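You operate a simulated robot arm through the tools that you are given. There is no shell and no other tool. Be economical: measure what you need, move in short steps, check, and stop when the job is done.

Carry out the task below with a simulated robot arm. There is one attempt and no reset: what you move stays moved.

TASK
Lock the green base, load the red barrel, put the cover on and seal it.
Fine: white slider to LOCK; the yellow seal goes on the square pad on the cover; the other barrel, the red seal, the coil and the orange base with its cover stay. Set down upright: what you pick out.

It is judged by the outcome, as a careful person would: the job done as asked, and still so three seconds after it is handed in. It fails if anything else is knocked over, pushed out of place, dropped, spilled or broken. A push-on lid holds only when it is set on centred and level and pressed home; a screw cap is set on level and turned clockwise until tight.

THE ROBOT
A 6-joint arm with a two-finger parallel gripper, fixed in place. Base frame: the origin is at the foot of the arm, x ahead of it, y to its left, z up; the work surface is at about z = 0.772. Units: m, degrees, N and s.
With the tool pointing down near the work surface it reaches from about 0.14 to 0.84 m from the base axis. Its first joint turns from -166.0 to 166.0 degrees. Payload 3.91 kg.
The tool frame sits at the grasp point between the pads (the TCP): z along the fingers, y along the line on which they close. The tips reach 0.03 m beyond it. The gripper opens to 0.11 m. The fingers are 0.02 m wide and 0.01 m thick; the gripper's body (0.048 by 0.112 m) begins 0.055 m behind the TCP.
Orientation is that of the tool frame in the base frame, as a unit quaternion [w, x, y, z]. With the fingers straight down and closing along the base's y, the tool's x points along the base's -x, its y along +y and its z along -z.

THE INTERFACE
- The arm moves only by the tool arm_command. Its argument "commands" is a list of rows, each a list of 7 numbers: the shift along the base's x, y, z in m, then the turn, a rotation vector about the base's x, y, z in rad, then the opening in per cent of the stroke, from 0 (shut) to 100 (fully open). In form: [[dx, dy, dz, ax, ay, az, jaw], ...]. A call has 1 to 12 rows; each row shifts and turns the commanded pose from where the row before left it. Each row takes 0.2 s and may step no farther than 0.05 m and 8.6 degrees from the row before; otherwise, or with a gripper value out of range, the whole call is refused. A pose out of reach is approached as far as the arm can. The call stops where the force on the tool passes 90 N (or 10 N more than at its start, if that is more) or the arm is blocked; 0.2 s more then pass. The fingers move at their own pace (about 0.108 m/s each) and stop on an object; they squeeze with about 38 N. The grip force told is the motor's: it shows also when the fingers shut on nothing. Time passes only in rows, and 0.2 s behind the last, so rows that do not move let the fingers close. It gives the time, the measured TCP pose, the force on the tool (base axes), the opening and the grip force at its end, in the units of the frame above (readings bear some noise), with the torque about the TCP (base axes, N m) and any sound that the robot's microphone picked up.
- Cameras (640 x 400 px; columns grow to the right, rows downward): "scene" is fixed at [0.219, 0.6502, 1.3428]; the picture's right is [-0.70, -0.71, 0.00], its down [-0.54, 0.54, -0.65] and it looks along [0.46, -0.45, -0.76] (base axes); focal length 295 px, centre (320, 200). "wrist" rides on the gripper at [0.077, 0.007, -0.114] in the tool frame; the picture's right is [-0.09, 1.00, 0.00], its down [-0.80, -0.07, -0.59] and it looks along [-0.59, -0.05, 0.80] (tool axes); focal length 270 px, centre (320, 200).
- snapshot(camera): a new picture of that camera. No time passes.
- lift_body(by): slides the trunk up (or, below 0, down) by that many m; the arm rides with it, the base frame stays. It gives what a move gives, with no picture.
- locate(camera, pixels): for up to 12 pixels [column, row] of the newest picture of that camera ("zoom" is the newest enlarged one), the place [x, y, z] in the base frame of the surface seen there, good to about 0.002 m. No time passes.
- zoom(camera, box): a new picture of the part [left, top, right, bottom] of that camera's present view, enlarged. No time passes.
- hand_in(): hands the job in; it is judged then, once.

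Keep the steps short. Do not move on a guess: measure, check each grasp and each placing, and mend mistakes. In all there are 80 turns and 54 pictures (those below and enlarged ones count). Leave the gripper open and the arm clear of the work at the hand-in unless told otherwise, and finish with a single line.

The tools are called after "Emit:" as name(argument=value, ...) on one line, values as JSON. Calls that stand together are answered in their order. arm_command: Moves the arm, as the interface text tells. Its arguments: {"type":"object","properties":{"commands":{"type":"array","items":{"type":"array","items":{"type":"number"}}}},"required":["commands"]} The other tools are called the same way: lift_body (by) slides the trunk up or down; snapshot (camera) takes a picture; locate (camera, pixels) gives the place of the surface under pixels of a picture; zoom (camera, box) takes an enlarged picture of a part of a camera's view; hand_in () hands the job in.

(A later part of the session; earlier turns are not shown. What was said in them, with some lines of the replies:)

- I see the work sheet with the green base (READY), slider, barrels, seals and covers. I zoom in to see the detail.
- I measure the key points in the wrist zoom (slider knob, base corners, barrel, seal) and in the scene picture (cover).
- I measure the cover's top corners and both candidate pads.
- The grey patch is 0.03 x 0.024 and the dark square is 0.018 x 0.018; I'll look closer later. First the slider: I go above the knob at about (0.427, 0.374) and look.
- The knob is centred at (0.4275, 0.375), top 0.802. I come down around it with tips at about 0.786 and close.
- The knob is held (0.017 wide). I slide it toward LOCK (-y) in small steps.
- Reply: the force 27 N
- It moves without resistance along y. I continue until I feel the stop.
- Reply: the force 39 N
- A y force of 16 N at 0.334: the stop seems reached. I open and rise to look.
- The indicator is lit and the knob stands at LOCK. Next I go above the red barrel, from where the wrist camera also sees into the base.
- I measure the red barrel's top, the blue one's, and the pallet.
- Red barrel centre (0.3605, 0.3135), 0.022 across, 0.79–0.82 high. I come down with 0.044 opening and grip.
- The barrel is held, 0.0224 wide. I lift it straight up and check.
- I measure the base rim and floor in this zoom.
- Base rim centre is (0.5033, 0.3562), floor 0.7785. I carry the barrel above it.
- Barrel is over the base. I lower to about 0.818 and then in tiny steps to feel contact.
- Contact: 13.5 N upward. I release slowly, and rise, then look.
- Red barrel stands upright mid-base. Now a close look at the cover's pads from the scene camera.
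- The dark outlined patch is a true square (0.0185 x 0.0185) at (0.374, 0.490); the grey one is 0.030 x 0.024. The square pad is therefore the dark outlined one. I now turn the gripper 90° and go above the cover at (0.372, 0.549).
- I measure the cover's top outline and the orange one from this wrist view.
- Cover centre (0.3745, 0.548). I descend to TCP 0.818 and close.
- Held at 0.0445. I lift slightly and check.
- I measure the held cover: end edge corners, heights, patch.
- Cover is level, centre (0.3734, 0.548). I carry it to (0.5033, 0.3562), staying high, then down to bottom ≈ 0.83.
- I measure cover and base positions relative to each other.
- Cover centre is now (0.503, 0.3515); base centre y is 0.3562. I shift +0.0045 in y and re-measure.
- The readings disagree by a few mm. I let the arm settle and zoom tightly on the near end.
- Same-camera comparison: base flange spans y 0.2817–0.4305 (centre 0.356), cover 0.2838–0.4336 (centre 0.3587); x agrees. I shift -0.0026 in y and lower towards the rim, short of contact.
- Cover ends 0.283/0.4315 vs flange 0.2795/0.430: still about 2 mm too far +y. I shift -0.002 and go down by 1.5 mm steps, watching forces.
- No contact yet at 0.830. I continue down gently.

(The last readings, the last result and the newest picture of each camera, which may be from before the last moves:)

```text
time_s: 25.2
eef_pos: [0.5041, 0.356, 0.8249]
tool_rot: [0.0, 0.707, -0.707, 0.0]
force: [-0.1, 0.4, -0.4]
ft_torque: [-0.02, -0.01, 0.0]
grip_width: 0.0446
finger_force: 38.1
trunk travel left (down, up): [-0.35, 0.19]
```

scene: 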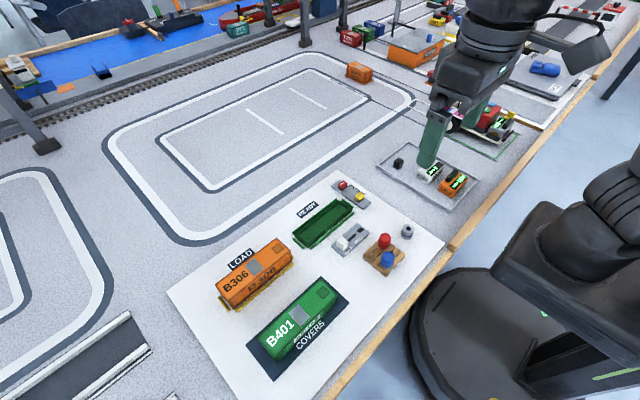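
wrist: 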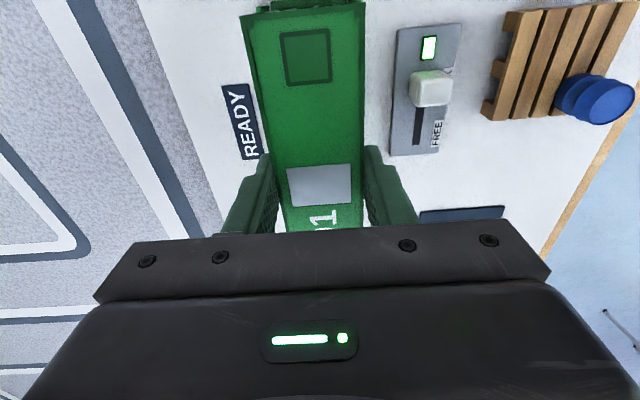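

Emit:
arm_command(commands=[[0, 0, -0.0015, 0, 0, 0, 0], [0, 0, -0.0015, 0, 0, 0, 0], [0, 0, 0, 0, 0, 0, 0]])

Emit:
zoom(camera="scene", box=[284, 190, 364, 254])

```text
time_s: 26.0
eef_pos: [0.5042, 0.3573, 0.8223]
tool_rot: [0.003, -0.707, 0.707, -0.001]
force: [5.0, 4.1, 15.6]
ft_torque: [-1.0, -0.1, 0.14]
grip_width: 0.0444
finger_force: 38.0
trunk travel left (down, up): [-0.35, 0.19]
```

```text
6.25 times, centred on (324, 222) of scene
```

zoom: 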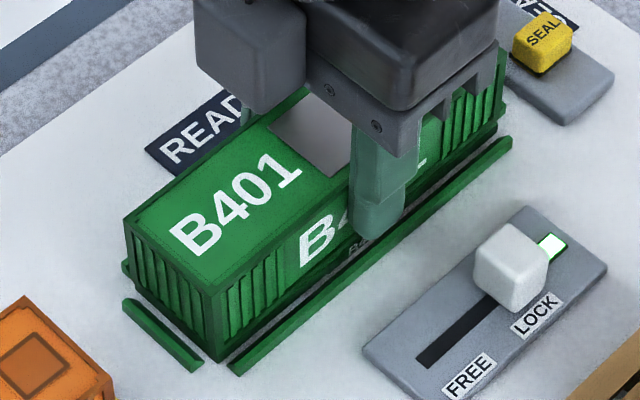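

Contact 15.6 N with torque -1.0 about x: the far (-y) end touches first. I zoom on both ends.

Emit:
zoom(camera="scene", box=[330, 190, 360, 226])

Emit:
zoom(camera="scene", box=[290, 220, 324, 254])

Emit:
locate(camera="zoom", pixels=[[290, 195], [240, 150], [300, 260], [300, 285], [250, 250], [280, 290], [170, 180], [310, 315]])

```text
11.11 times, centred on (345, 208) of scene
```

zoom: 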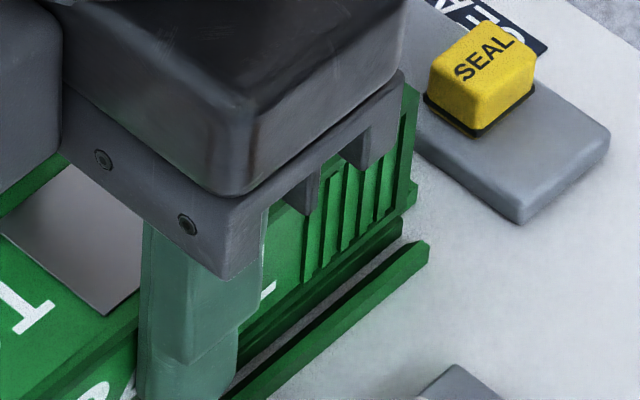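

```text
11.76 times, centred on (307, 237) of scene
```

zoom: 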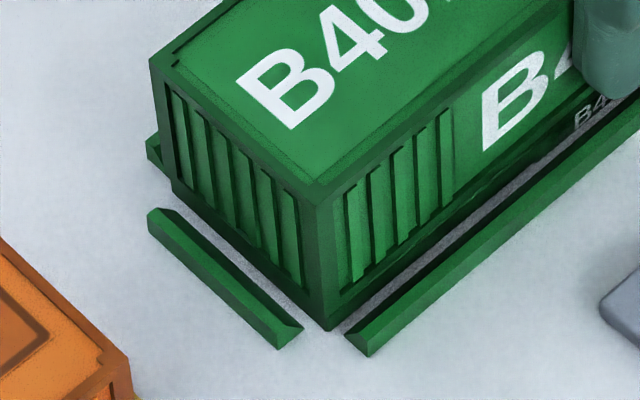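

```text
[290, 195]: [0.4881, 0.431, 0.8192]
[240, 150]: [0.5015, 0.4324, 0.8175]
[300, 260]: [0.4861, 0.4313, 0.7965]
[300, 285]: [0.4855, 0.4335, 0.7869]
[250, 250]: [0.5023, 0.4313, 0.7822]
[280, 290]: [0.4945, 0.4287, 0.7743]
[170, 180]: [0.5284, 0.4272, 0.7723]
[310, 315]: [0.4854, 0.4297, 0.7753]
```

The +y end overhangs the flange by about 1.5 mm while the -y end rides on the rim. I raise 3 mm, shift -0.0015 in y, and lower again.

Emit:
arm_command(commands=[[0, 0, 0.004, 0, 0, 0, 0], [0, -0.0015, 0, 0, 0, 0, 0], [0, 0, -0.002, 0, 0, 0, 0], [0, 0, -0.001, 0, 0, 0, 0], [0, 0, -0.001, 0, 0, 0, 0], [0, 0, 0, 0, 0, 0, 0]])

```text
time_s: 27.4
eef_pos: [0.5039, 0.3549, 0.8205]
tool_rot: [0.001, 0.707, -0.707, 0.0]
force: [1.9, -1.0, -0.6]
ft_torque: [-0.07, -0.05, 0.0]
grip_width: 0.0444
finger_force: 37.8
trunk travel left (down, up): [-0.35, 0.19]
```

Now it went lower (0.8205) with no load: it is past the rim edge. I continue down.

Emit:
arm_command(commands=[[0, 0, -0.001, 0, 0, 0, 0], [0, 0, -0.001, 0, 0, 0, 0], [0, 0, 0, 0, 0, 0, 0]])

```text
time_s: 28.2
eef_pos: [0.5032, 0.3538, 0.8201]
tool_rot: [0.0, 0.707, -0.707, 0.0]
force: [1.8, 1.1, 0.2]
ft_torque: [0.03, -0.06, 0.07]
grip_width: 0.0445
finger_force: 37.6
trunk travel left (down, up): [-0.35, 0.19]
```

Emit:
arm_command(commands=[[0, 0, -0.001, 0, 0, 0, 0], [0, 0, -0.001, 0, 0, 0, 0], [0, 0, -0.001, 0, 0, 0, 0], [0, 0, 0, 0, 0, 0, 0]])

Emit:
zoom(camera="scene", box=[284, 190, 364, 254])

```text
time_s: 29.2
eef_pos: [0.5043, 0.3539, 0.818]
tool_rot: [-0.002, 0.708, -0.706, -0.001]
force: [1.2, -1.3, 16.9]
ft_torque: [0.9, -0.01, -0.03]
grip_width: 0.0444
finger_force: 38.0
trunk travel left (down, up): [-0.35, 0.19]
```

```text
6.25 times, centred on (324, 222) of scene
```

zoom: 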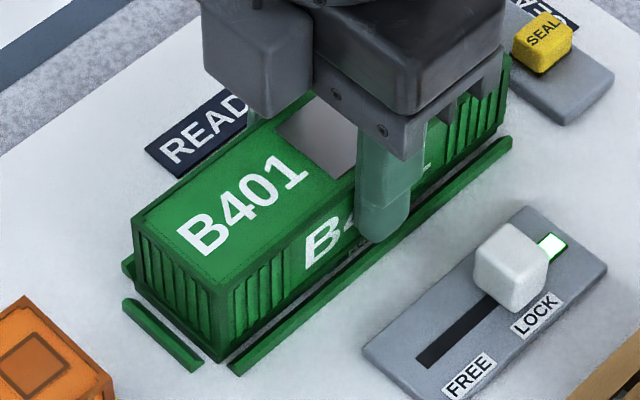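

Now contact on the +y side at 0.818. I check the level and height at both ends.

Emit:
zoom(camera="wrist", box=[220, 0, 400, 130])

Emit:
zoom(camera="scene", box=[290, 220, 324, 254])

Emit:
locate(camera="zoom", pixels=[[312, 190], [250, 140], [190, 95], [340, 190], [420, 130], [300, 20], [335, 250], [310, 300], [300, 312], [260, 280], [240, 260]])

Emit:
locate(camera="wrist", pixels=[[250, 22], [305, 16], [356, 10], [305, 57], [282, 140], [350, 140], [290, 180], [345, 200]])

```text
3.08 times, centred on (310, 65) of wrist
```

zoom: 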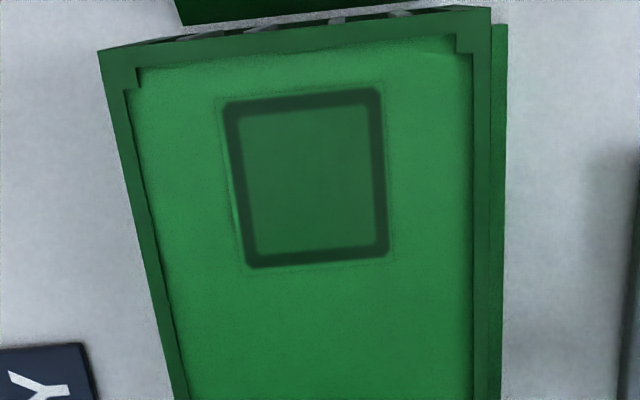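

```text
11.76 times, centred on (307, 237) of scene
```

zoom: 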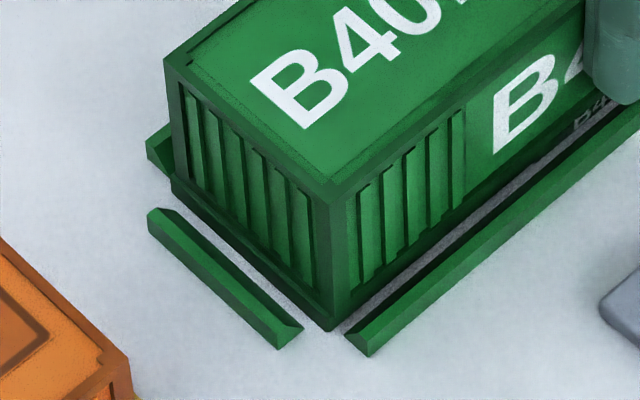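

```text
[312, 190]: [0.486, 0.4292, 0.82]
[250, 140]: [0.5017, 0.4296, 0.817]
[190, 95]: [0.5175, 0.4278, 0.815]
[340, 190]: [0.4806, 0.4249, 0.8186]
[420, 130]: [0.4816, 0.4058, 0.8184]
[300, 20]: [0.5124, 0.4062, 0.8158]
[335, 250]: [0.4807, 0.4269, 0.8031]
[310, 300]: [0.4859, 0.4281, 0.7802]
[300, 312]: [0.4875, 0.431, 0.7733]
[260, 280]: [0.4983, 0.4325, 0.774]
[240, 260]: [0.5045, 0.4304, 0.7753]
```

```text
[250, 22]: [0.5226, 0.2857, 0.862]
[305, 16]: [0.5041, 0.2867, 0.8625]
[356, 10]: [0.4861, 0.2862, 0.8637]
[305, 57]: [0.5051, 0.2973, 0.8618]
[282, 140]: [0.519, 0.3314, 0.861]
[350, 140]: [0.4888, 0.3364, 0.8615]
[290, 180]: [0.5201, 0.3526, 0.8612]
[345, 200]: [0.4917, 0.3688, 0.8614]
```

Now the +y end rides (flange shows ~1.5 mm there). The right spot is between: I lift 3 mm, shift +0.0008 and lower.

Emit:
arm_command(commands=[[0, 0, 0.006, 0, 0, 0, 0], [0, 0.0008, 0, 0, 0, 0, 0], [0, 0, -0.002, 0, 0, 0, 0], [0, 0, -0.001, 0, 0, 0, 0], [0, 0, -0.001, 0, 0, 0, 0], [0, 0, 0, 0, 0, 0, 0]])

Emit:
snapshot(camera="wrist")

Emit:
locate(camera="wrist", pixels=[[252, 22], [305, 18], [356, 14], [305, 57], [282, 140], [350, 140], [290, 180], [345, 200]])

```text
time_s: 30.6
eef_pos: [0.5039, 0.3559, 0.8191]
tool_rot: [0.0, 0.707, -0.707, 0.0]
force: [2.4, 0.8, 0.5]
ft_torque: [0.0, -0.08, -0.01]
grip_width: 0.0443
finger_force: 37.8
trunk travel left (down, up): [-0.35, 0.19]
```

```text
12 pictures are left
```

wrist: 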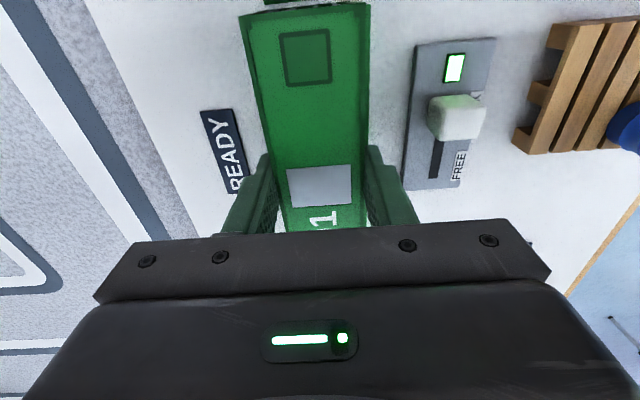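

```text
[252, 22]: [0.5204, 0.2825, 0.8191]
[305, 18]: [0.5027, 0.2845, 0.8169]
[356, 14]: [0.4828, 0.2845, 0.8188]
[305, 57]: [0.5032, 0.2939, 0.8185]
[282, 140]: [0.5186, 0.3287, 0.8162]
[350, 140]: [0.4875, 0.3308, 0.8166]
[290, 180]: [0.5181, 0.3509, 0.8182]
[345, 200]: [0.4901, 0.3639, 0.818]
```

Cover is level (0.817–0.819), no load. I lower more in 1 mm steps. (12 pictures left, I use them sparingly.)

Emit:
arm_command(commands=[[0, 0, -0.001, 0, 0, 0, 0], [0, 0, -0.001, 0, 0, 0, 0], [0, 0, -0.001, 0, 0, 0, 0], [0, 0, 0, 0, 0, 0, 0]])

```text
time_s: 31.6
eef_pos: [0.5051, 0.3554, 0.8173]
tool_rot: [-0.001, 0.707, -0.707, -0.001]
force: [-0.4, -2.2, 16.6]
ft_torque: [0.46, 0.2, -0.01]
grip_width: 0.0445
finger_force: 38.4
trunk travel left (down, up): [-0.35, 0.19]
```

Contact is nearly centred now and the top height (0.817) matches the seated orange one (0.8185). I press down while holding.

Emit:
arm_command(commands=[[0, 0, -0.001, 0, 0, 0, 0], [0, 0, -0.001, 0, 0, 0, 0], [0, 0, -0.001, 0, 0, 0, 0], [0, 0, 0, 0, 0, 0, 0]])

```text
time_s: 32.6
eef_pos: [0.5038, 0.3552, 0.8151]
tool_rot: [-0.002, 0.707, -0.707, 0.0]
force: [-1.9, 3.8, 30.4]
ft_torque: [0.04, 0.07, 0.0]
grip_width: 0.0444
finger_force: 38.2
trunk travel left (down, up): [-0.35, 0.19]
```

Load is now centred (torque ≈ 0). I press further.

Emit:
arm_command(commands=[[0, 0, -0.001, 0, 0, 0, 0], [0, 0, -0.001, 0, 0, 0, 0], [0, 0, -0.002, 0, 0, 0, 0], [0, 0, 0, 0, 0, 0, 0]])

```text
time_s: 33.6
eef_pos: [0.5035, 0.353, 0.8094]
tool_rot: [0.001, -0.706, 0.708, -0.001]
force: [5.1, -0.5, 30.1]
ft_torque: [-0.26, -0.04, 0.06]
grip_width: 0.0444
finger_force: 38.0
trunk travel left (down, up): [-0.35, 0.19]
```

TCP fell to 0.8094 at constant 30 N: the fingers are slipping down the cover, tips near the rails. I open a little, rise and look.

Emit:
arm_command(commands=[[0, 0, 0.003, 0, 0, 0, 0], [0, 0, 0, 0, 0, 0, 48], [0, 0, 0, 0, 0, 0, 48], [0, 0, 0.02, 0, 0, 0, 48], [0, 0, 0.03, 0, 0, 0, 48], [0, 0, 0.03, 0, 0, 0, 48]])

Emit:
zoom(camera="scene", box=[284, 186, 364, 254])

Emit:
locate(camera="zoom", pixels=[[136, 226], [205, 282], [280, 150], [320, 185], [210, 350], [215, 290], [170, 250], [200, 275], [300, 140], [175, 330], [120, 270], [210, 340]])

```text
time_s: 35.0
eef_pos: [0.5035, 0.3549, 0.8934]
tool_rot: [0.0, 0.707, -0.707, -0.001]
force: [0.0, -0.1, 0.7]
ft_torque: [-0.03, -0.02, 0.03]
grip_width: 0.0529
finger_force: 0.1
trunk travel left (down, up): [-0.35, 0.19]
```

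```text
5.88 times, centred on (324, 220) of scene
```

zoom: 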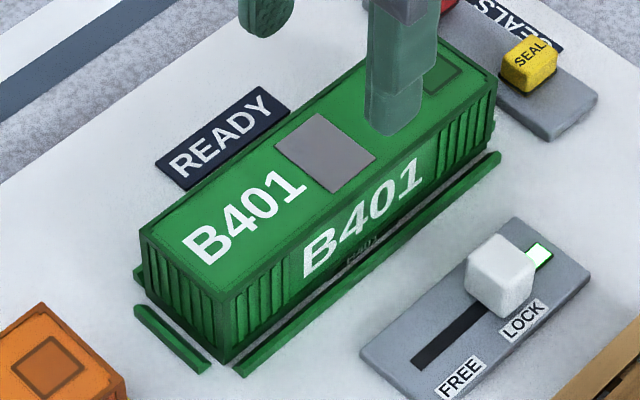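

```text
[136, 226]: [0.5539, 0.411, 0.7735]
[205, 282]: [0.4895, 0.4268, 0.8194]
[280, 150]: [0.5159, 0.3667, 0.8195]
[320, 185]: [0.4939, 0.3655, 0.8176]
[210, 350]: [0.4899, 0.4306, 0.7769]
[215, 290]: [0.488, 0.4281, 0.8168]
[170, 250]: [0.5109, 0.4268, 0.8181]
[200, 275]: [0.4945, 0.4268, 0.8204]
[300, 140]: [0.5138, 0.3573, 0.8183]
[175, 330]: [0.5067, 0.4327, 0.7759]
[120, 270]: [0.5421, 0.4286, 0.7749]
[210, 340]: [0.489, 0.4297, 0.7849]
```

Cover sits level with its top at 0.818–0.820. I close the fingers and press on the middle from above.

Emit:
arm_command(commands=[[0, 0.0015, 0, 0, 0, 0, 0], [0, 0, 0, 0, 0, 0, 0], [0, 0, -0.02, 0, 0, 0, 0], [0, 0, -0.018, 0, 0, 0, 0], [0, 0, -0.003, 0, 0, 0, 0], [0, 0, -0.002, 0, 0, 0, 0], [0, 0, -0.002, 0, 0, 0, 0], [0, 0, 0, 0, 0, 0, 0]])

```text
time_s: 36.8
eef_pos: [0.5036, 0.3561, 0.8474]
tool_rot: [0.0, -0.707, 0.708, 0.001]
force: [-0.3, 1.3, 4.4]
ft_torque: [0.06, 0.0, 0.01]
grip_width: 0.0
finger_force: 38.2
trunk travel left (down, up): [-0.35, 0.19]
```

Touching at 0.8474 with 4 N. I press gradually.

Emit:
arm_command(commands=[[0, 0, -0.002, 0, 0, 0, 0], [0, 0, -0.002, 0, 0, 0, 0], [0, 0, -0.002, 0, 0, 0, 0], [0, 0, -0.002, 0, 0, 0, 0], [0, 0, 0, 0, 0, 0, 0]])

```text
time_s: 38.0
eef_pos: [0.5024, 0.356, 0.8468]
tool_rot: [-0.006, 0.707, -0.707, 0.002]
force: [6.3, 2.0, 63.7]
ft_torque: [-0.11, -0.23, 0.06]
grip_width: 0.0
finger_force: 37.7
trunk travel left (down, up): [-0.35, 0.19]
```

64 N and no sound yet. I press a bit more, up to ~85 N.

Emit:
arm_command(commands=[[0, 0, -0.0015, 0, 0, 0, 0], [0, 0, -0.0015, 0, 0, 0, 0], [0, 0, 0, 0, 0, 0, 0]])

```text
time_s: 38.8
eef_pos: [0.5038, 0.3565, 0.8451]
tool_rot: [0.008, -0.707, 0.707, -0.001]
force: [1.1, -0.2, 79.8]
ft_torque: [-0.38, -0.03, -0.01]
grip_width: 0.0001
finger_force: 38.0
trunk travel left (down, up): [-0.35, 0.19]
```

No movement even at 80 N: the lid appears home. I rise, and turn the gripper back by 90° while moving above the yellow seal at (0.4856, 0.2455).

Emit:
arm_command(commands=[[0, 0, 0.02, 0, 0, 0, 0], [0, 0, 0.04, 0, 0, 0, 0], [0, 0, 0.03, 0, 0, -0.1428, 0], [-0.002, -0.0123, 0, 0, 0, -0.1428, 30], [-0.002, -0.0123, 0, 0, 0, -0.1428, 30], [-0.002, -0.0123, 0, 0, 0, -0.1428, 30], [-0.002, -0.0123, 0, 0, 0, -0.1428, 30], [-0.002, -0.0123, 0, 0, 0, -0.1428, 30], [-0.002, -0.0123, 0, 0, 0, -0.1428, 30], [-0.002, -0.0123, 0, 0, 0, -0.1428, 30], [-0.002, -0.0123, 0, 0, 0, -0.1428, 30], [-0.002, -0.0123, 0, 0, 0, -0.1428, 30]])

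Emit:
arm_command(commands=[[0, 0, 0, 0, 0, -0.1428, 40], [0, 0, 0, 0, 0, 0, 40]])

Emit:
zoom(camera="scene", box=[284, 176, 374, 254])

```text
time_s: 41.4
eef_pos: [0.4857, 0.2468, 0.9255]
tool_rot: [0.0, -0.07, 0.998, 0.0]
force: [-0.5, -0.4, 0.5]
ft_torque: [-0.04, 0.03, 0.02]
grip_width: 0.033
finger_force: 0.1
trunk travel left (down, up): [-0.35, 0.19]
```

```text
time_s: 42.0
eef_pos: [0.4852, 0.2462, 0.9258]
tool_rot: [0.0, 0.001, 1.0, 0.0]
force: [-0.2, 1.0, 0.4]
ft_torque: [0.0, 0.0, 0.0]
grip_width: 0.044
finger_force: 0.1
trunk travel left (down, up): [-0.35, 0.19]
```

```text
5.13 times, centred on (329, 215) of scene
```

zoom: 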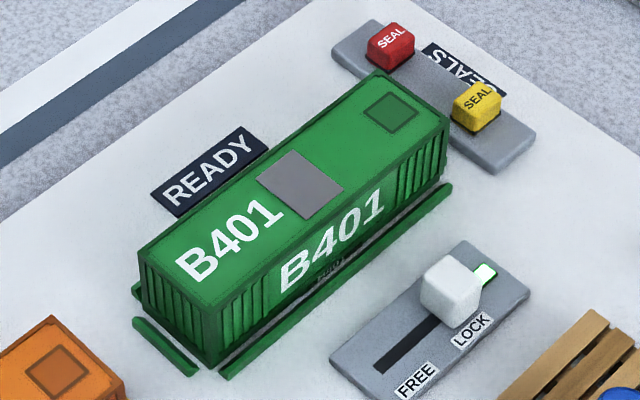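

I measure cover-top heights at all ends, the pad, and the yellow seal.

Emit:
locate(camera="zoom", pixels=[[150, 250], [210, 295], [380, 80], [440, 118], [385, 94], [390, 112], [365, 112], [416, 112], [390, 132], [475, 97], [468, 108], [490, 97]])

Emit:
locate(camera="scene", pixels=[[262, 252], [280, 258], [240, 270], [225, 285]])

```text
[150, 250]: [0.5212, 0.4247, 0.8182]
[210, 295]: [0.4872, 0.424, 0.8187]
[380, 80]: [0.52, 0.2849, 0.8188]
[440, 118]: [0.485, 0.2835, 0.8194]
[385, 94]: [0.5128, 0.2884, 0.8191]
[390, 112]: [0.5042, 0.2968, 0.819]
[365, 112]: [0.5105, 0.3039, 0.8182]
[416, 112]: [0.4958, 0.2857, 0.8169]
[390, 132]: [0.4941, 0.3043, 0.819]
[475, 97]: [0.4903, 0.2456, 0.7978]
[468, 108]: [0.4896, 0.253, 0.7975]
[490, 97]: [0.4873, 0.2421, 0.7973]
```

```text
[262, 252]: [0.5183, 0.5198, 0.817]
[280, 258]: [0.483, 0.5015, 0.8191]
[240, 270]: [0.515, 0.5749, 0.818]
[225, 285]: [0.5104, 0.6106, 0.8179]
```

Green cover top 0.8182–0.8194 all round, same as the seated orange one: level and home. Pad centre is (0.5035, 0.296). Now I measure the yellow seal from the wrist camera.

Emit:
zoom(camera="wrist", box=[240, 80, 400, 230])

```text
2.67 times, centred on (320, 155) of wrist
```

zoom: 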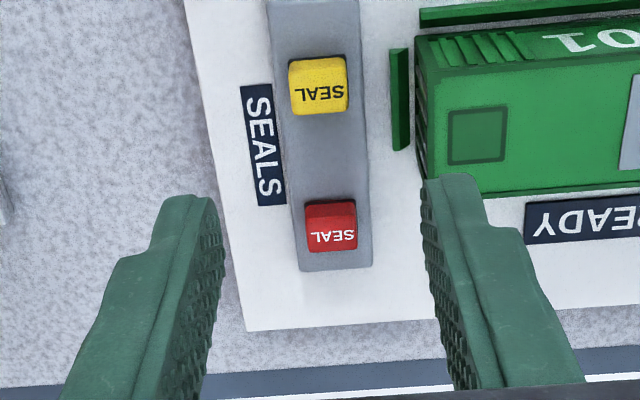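

Emit:
locate(camera="zoom", pixels=[[293, 85], [344, 82], [319, 62], [320, 108], [319, 85], [330, 205], [332, 150], [476, 136], [450, 112], [506, 110], [452, 162], [504, 158]])

```text
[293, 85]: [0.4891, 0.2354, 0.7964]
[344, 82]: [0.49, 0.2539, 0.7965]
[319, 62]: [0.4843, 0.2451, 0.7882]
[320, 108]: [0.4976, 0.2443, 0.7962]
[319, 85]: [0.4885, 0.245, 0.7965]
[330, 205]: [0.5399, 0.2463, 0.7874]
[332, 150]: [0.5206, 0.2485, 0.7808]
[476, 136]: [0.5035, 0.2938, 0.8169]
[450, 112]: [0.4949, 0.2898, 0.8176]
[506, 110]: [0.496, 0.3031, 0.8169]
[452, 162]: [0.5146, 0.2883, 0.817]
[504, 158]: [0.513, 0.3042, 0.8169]
```

Seal centre (0.490, 0.2447), 0.019 wide, top 0.797. With 0.030 opening, the +y finger keeps 1 cm from the cover. I descend to TCP 0.814 and grip.

Emit:
arm_command(commands=[[0.004, -0.001, 0, 0, 0, 0, 28], [0, 0, -0.04, 0, 0, 0, 28], [0, 0, -0.04, 0, 0, 0, 28], [0, 0, -0.025, 0, 0, 0, 28], [0, 0, 0, 0, 0, 0, 28]])

```text
time_s: 43.2
eef_pos: [0.4882, 0.2478, 0.8197]
tool_rot: [-0.001, -0.001, 1.0, -0.001]
force: [-0.2, -0.3, 0.0]
ft_torque: [-0.02, 0.0, -0.01]
grip_width: 0.0307
finger_force: 0.0
trunk travel left (down, up): [-0.35, 0.19]
```

Emit:
arm_command(commands=[[0.001, -0.002, -0.005, 0, 0, 0, 28], [0, 0, 0, 0, 0, 0, 0], [0, 0, 0, 0, 0, 0, 0]])

```text
time_s: 44.0
eef_pos: [0.4898, 0.245, 0.8152]
tool_rot: [0.0, 0.0, 1.0, 0.0]
force: [0.4, 0.0, 0.2]
ft_torque: [0.01, 0.02, 0.04]
grip_width: 0.018
finger_force: 37.7
trunk travel left (down, up): [-0.35, 0.19]
```

Seal held (0.018). I lift it 7 cm, then move over the pad at (0.5038, 0.296).

Emit:
arm_command(commands=[[0, 0, 0.03, 0, 0, 0, 0], [0, 0, 0.04, 0, 0, 0, 0], [0.007, 0.0255, 0, 0, 0, 0, 0], [0.007, 0.0255, 0, 0, 0, 0, 0], [0, 0, -0.02, 0, 0, 0, 0], [0, 0, 0, 0, 0, 0, 0]])

Emit:
zoom(camera="scene", box=[310, 160, 390, 220])

```text
time_s: 45.4
eef_pos: [0.5057, 0.2912, 0.8671]
tool_rot: [0.0, -0.001, 1.0, -0.001]
force: [0.1, 0.0, -0.7]
ft_torque: [-0.02, -0.01, 0.0]
grip_width: 0.018
finger_force: 38.3
trunk travel left (down, up): [-0.35, 0.19]
```

```text
6.67 times, centred on (350, 190) of scene
```

zoom: 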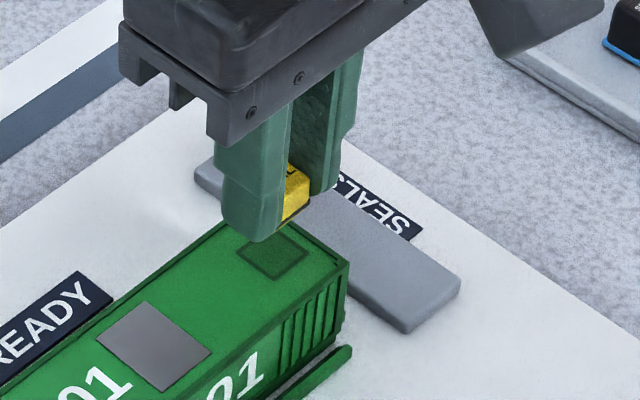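

Emit:
arm_command(commands=[[0, 0, 0, 0, 0, 0, 0], [0, 0, 0, 0, 0, 0, 0]])

Emit:
locate(camera="zoom", pixels=[[236, 250], [260, 230], [308, 252], [275, 278], [272, 254], [300, 190], [285, 215], [308, 202]])

```text
time_s: 46.0
eef_pos: [0.506, 0.291, 0.8676]
tool_rot: [-0.001, 0.0, 1.0, 0.0]
force: [0.0, -0.5, -0.4]
ft_torque: [0.02, 0.04, -0.05]
grip_width: 0.0181
finger_force: 37.9
trunk travel left (down, up): [-0.35, 0.19]
```

```text
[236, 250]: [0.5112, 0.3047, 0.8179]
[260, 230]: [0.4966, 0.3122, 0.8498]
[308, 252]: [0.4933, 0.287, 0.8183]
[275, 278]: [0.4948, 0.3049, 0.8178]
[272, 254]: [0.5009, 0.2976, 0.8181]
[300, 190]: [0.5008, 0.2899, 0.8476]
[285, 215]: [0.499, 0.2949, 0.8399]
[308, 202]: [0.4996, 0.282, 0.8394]
```

Held seal is at about (0.507, 0.291); pad centre (0.5035, 0.296). I correct by (-0.003, +0.005).

Emit:
arm_command(commands=[[-0.003, 0.005, 0, 0, 0, 0, 0], [0, 0, -0.007, 0, 0, 0, 0], [0, 0, 0, 0, 0, 0, 0]])

Emit:
zoom(camera="scene", box=[325, 175, 365, 215])

```text
time_s: 46.8
eef_pos: [0.5027, 0.2991, 0.8581]
tool_rot: [0.0, -0.001, 1.0, 0.0]
force: [-0.3, 0.1, -0.4]
ft_torque: [0.02, -0.02, -0.01]
grip_width: 0.018
finger_force: 38.1
trunk travel left (down, up): [-0.35, 0.19]
```

```text
10.00 times, centred on (345, 195) of scene
```

zoom: 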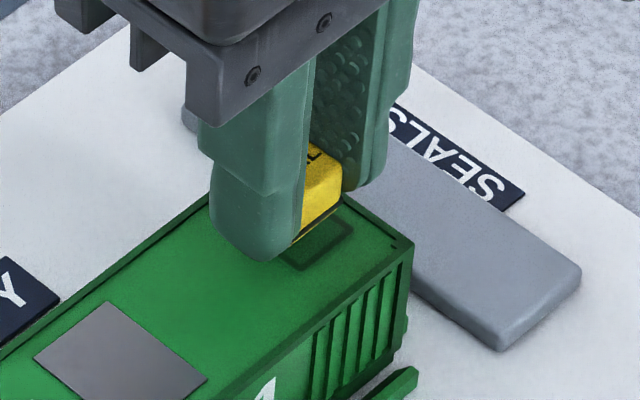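

It now reads y 0.2991 (overshoot). I correct by -0.003 and re-read.

Emit:
arm_command(commands=[[0, -0.003, 0, 0, 0, 0, 0], [0, 0, 0, 0, 0, 0, 0], [0, 0, 0, 0, 0, 0, 0]])

Emit:
locate(camera="zoom", pixels=[[340, 200], [325, 170], [300, 235], [355, 228], [300, 270]])

```text
time_s: 47.6
eef_pos: [0.5025, 0.2956, 0.8586]
tool_rot: [0.0, 0.0, 1.0, 0.0]
force: [-0.8, -1.1, 0.8]
ft_torque: [-0.01, -0.03, -0.03]
grip_width: 0.0183
finger_force: 38.2
trunk travel left (down, up): [-0.35, 0.19]
```

```text
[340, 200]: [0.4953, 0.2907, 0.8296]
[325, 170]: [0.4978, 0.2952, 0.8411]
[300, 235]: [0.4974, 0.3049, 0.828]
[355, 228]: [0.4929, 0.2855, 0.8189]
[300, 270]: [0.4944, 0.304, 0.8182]
```

Seal edges now match the pad (−y edge 0.287, −x face 0.495). I lower in 1 mm steps to contact.

Emit:
arm_command(commands=[[0, 0, -0.002, 0, 0, 0, 0], [0, 0, -0.001, 0, 0, 0, 0], [0, 0, -0.001, 0, 0, 0, 0], [0, 0, 0, 0, 0, 0, 0]])

```text
time_s: 48.6
eef_pos: [0.5018, 0.2955, 0.8538]
tool_rot: [0.0, -0.001, 1.0, 0.0]
force: [0.9, -0.2, -0.3]
ft_torque: [-0.02, -0.02, 0.04]
grip_width: 0.018
finger_force: 38.2
trunk travel left (down, up): [-0.35, 0.19]
```

Emit:
arm_command(commands=[[0, 0, -0.001, 0, 0, 0, 0], [0, 0, -0.001, 0, 0, 0, 0], [0, 0, -0.001, 0, 0, 0, 0], [0, 0, 0, 0, 0, 0, 0]])

```text
time_s: 49.6
eef_pos: [0.5024, 0.2966, 0.8517]
tool_rot: [0.0, 0.0, 1.0, 0.0]
force: [1.2, 0.0, -0.2]
ft_torque: [0.02, -0.02, -0.04]
grip_width: 0.0181
finger_force: 38.3
trunk travel left (down, up): [-0.35, 0.19]
```

Emit:
arm_command(commands=[[0, 0, -0.001, 0, 0, 0, 0], [0, 0, -0.001, 0, 0, 0, 0], [0, 0, 0, 0, 0, 0, 0]])

```text
time_s: 50.4
eef_pos: [0.5017, 0.2975, 0.8506]
tool_rot: [0.0, -0.001, 1.0, 0.0]
force: [0.0, 1.0, 6.4]
ft_torque: [0.02, 0.02, 0.02]
grip_width: 0.018
finger_force: 38.3
trunk travel left (down, up): [-0.35, 0.19]
```

Contact (6 N). I press lightly to ~20 N so it sticks, then open a little and rise.

Emit:
arm_command(commands=[[0, 0, -0.001, 0, 0, 0, 0], [0, 0, -0.0005, 0, 0, 0, 0], [0, 0, 0, 0, 0, 0, 0]])

Emit:
arm_command(commands=[[0, 0, 0.001, 0, 0, 0, 0], [0, 0, 0, 0, 0, 0, 28], [0, 0, 0, 0, 0, 0, 30], [0, 0, 0.02, 0, 0, 0, 30], [0, 0, 0.04, 0, 0, 0, 30], [0, 0, 0.04, 0, 0, 0, 30], [-0.05, 0, 0, 0, 0, 0, 30], [-0.05, 0, 0, 0, 0, 0, 30], [-0.04, 0, 0.01, 0, 0, 0, 30]])

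Emit:
zoom(camera="scene", box=[284, 166, 374, 254])

```text
time_s: 51.2
eef_pos: [0.5021, 0.2963, 0.8502]
tool_rot: [0.003, 0.0, 1.0, 0.001]
force: [3.2, 3.9, 27.8]
ft_torque: [0.13, -0.18, 0.08]
grip_width: 0.0178
finger_force: 37.9
trunk travel left (down, up): [-0.35, 0.19]
```

```text
time_s: 53.2
eef_pos: [0.3664, 0.2953, 0.9576]
tool_rot: [0.0, 0.0, 1.0, 0.0]
force: [0.7, -0.1, 0.1]
ft_torque: [-0.03, 0.0, 0.0]
grip_width: 0.0331
finger_force: 0.0
trunk travel left (down, up): [-0.35, 0.19]
```

```text
4.55 times, centred on (329, 210) of scene
```

zoom: 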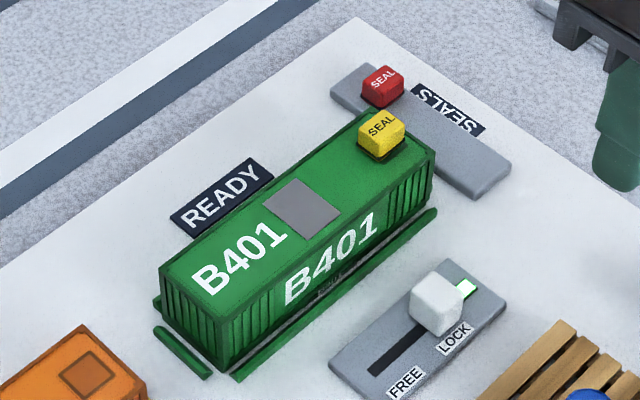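

Seal stands on the pad. I check the cover level and the seal's place close up.

Emit:
locate(camera="zoom", pixels=[[170, 265], [222, 310], [365, 120], [428, 155], [300, 207], [380, 125], [330, 180], [395, 165]])

Emit:
zoom(camera="scene", box=[325, 180, 357, 212])

Emit:
snapshot(camera="scene")

```text
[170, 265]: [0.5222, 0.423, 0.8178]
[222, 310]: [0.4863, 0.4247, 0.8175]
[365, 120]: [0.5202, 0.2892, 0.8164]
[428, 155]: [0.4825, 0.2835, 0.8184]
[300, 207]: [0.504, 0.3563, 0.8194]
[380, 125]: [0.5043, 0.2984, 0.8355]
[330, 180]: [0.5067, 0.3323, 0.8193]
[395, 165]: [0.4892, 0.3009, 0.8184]
```

```text
12.50 times, centred on (341, 196) of scene
```

zoom: 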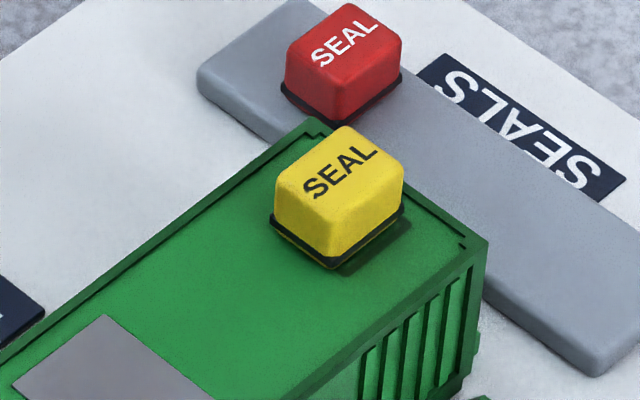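

```text
4 pictures are left
```

scene: 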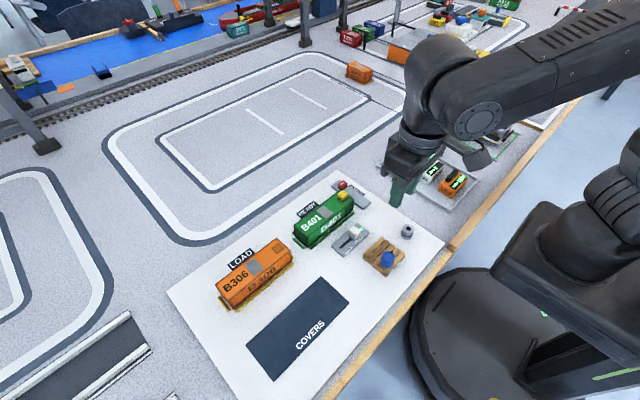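

The seal is on the pad but the pad shows a strip on the -x side. I measure the offset.

Emit:
zoom(camera="scene", box=[325, 180, 357, 212])

Emit:
locate(camera="zoom", pixels=[[330, 262], [375, 232], [402, 208], [300, 243], [275, 220], [345, 272], [412, 222], [380, 248], [340, 180], [312, 205], [368, 148], [402, 215]])

```text
12.50 times, centred on (341, 196) of scene
```

zoom: 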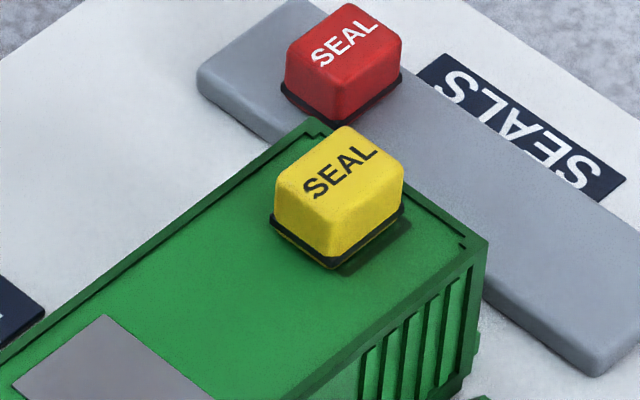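

```text
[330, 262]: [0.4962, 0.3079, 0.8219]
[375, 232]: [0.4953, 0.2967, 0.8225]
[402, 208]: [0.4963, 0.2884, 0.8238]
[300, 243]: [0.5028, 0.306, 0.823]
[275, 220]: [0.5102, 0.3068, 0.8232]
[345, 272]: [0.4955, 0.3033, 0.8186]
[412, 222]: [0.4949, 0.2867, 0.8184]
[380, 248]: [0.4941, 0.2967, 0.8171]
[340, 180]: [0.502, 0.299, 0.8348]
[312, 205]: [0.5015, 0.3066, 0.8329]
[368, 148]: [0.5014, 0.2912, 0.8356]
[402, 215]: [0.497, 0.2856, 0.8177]
```

Offset is only about 1.5 mm, inside the pad's tolerance; the cover is level at 0.818 like the seated orange one, and the LOCK light is on. I open the gripper and raise the arm clear.

Emit:
arm_command(commands=[[0, 0, 0.04, 0, 0, 0, 60], [0, 0, 0.05, 0, 0, 0, 100], [0, 0, 0.04, 0, 0, 0, 100], [0, 0, 0, 0, 0, 0, 100], [0, 0, 0, 0, 0, 0, 100]])

Emit:
zoom(camera="scene", box=[200, 160, 450, 320])

```text
time_s: 54.4
eef_pos: [0.3627, 0.3003, 1.0884]
tool_rot: [0.0, 0.0, 1.0, 0.0]
force: [-0.9, 0.0, -0.2]
ft_torque: [-0.01, -0.02, 0.02]
grip_width: 0.11
finger_force: 0.1
trunk travel left (down, up): [-0.35, 0.19]
```

```text
2.50 times, centred on (325, 240) of scene
```

zoom: 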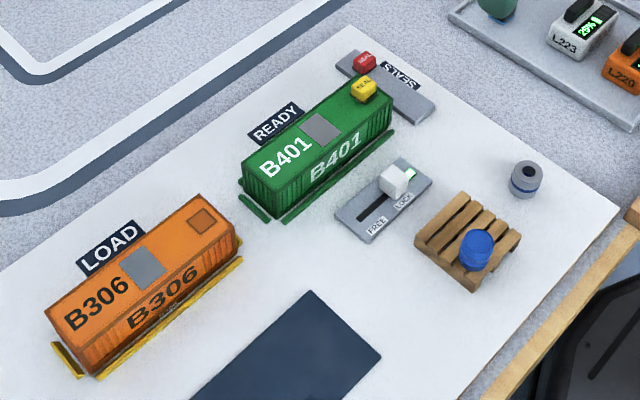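

Everything is in place and the rest is undisturbed; I hand in.

Emit:
hand_in()

```text
The job is handed in.
```

The green base is locked and loaded with the red barrel, its cover is pressed on level, and the yellow seal is on the square pad, about 1.5 mm off centre; no click was heard when the cover was pressed.
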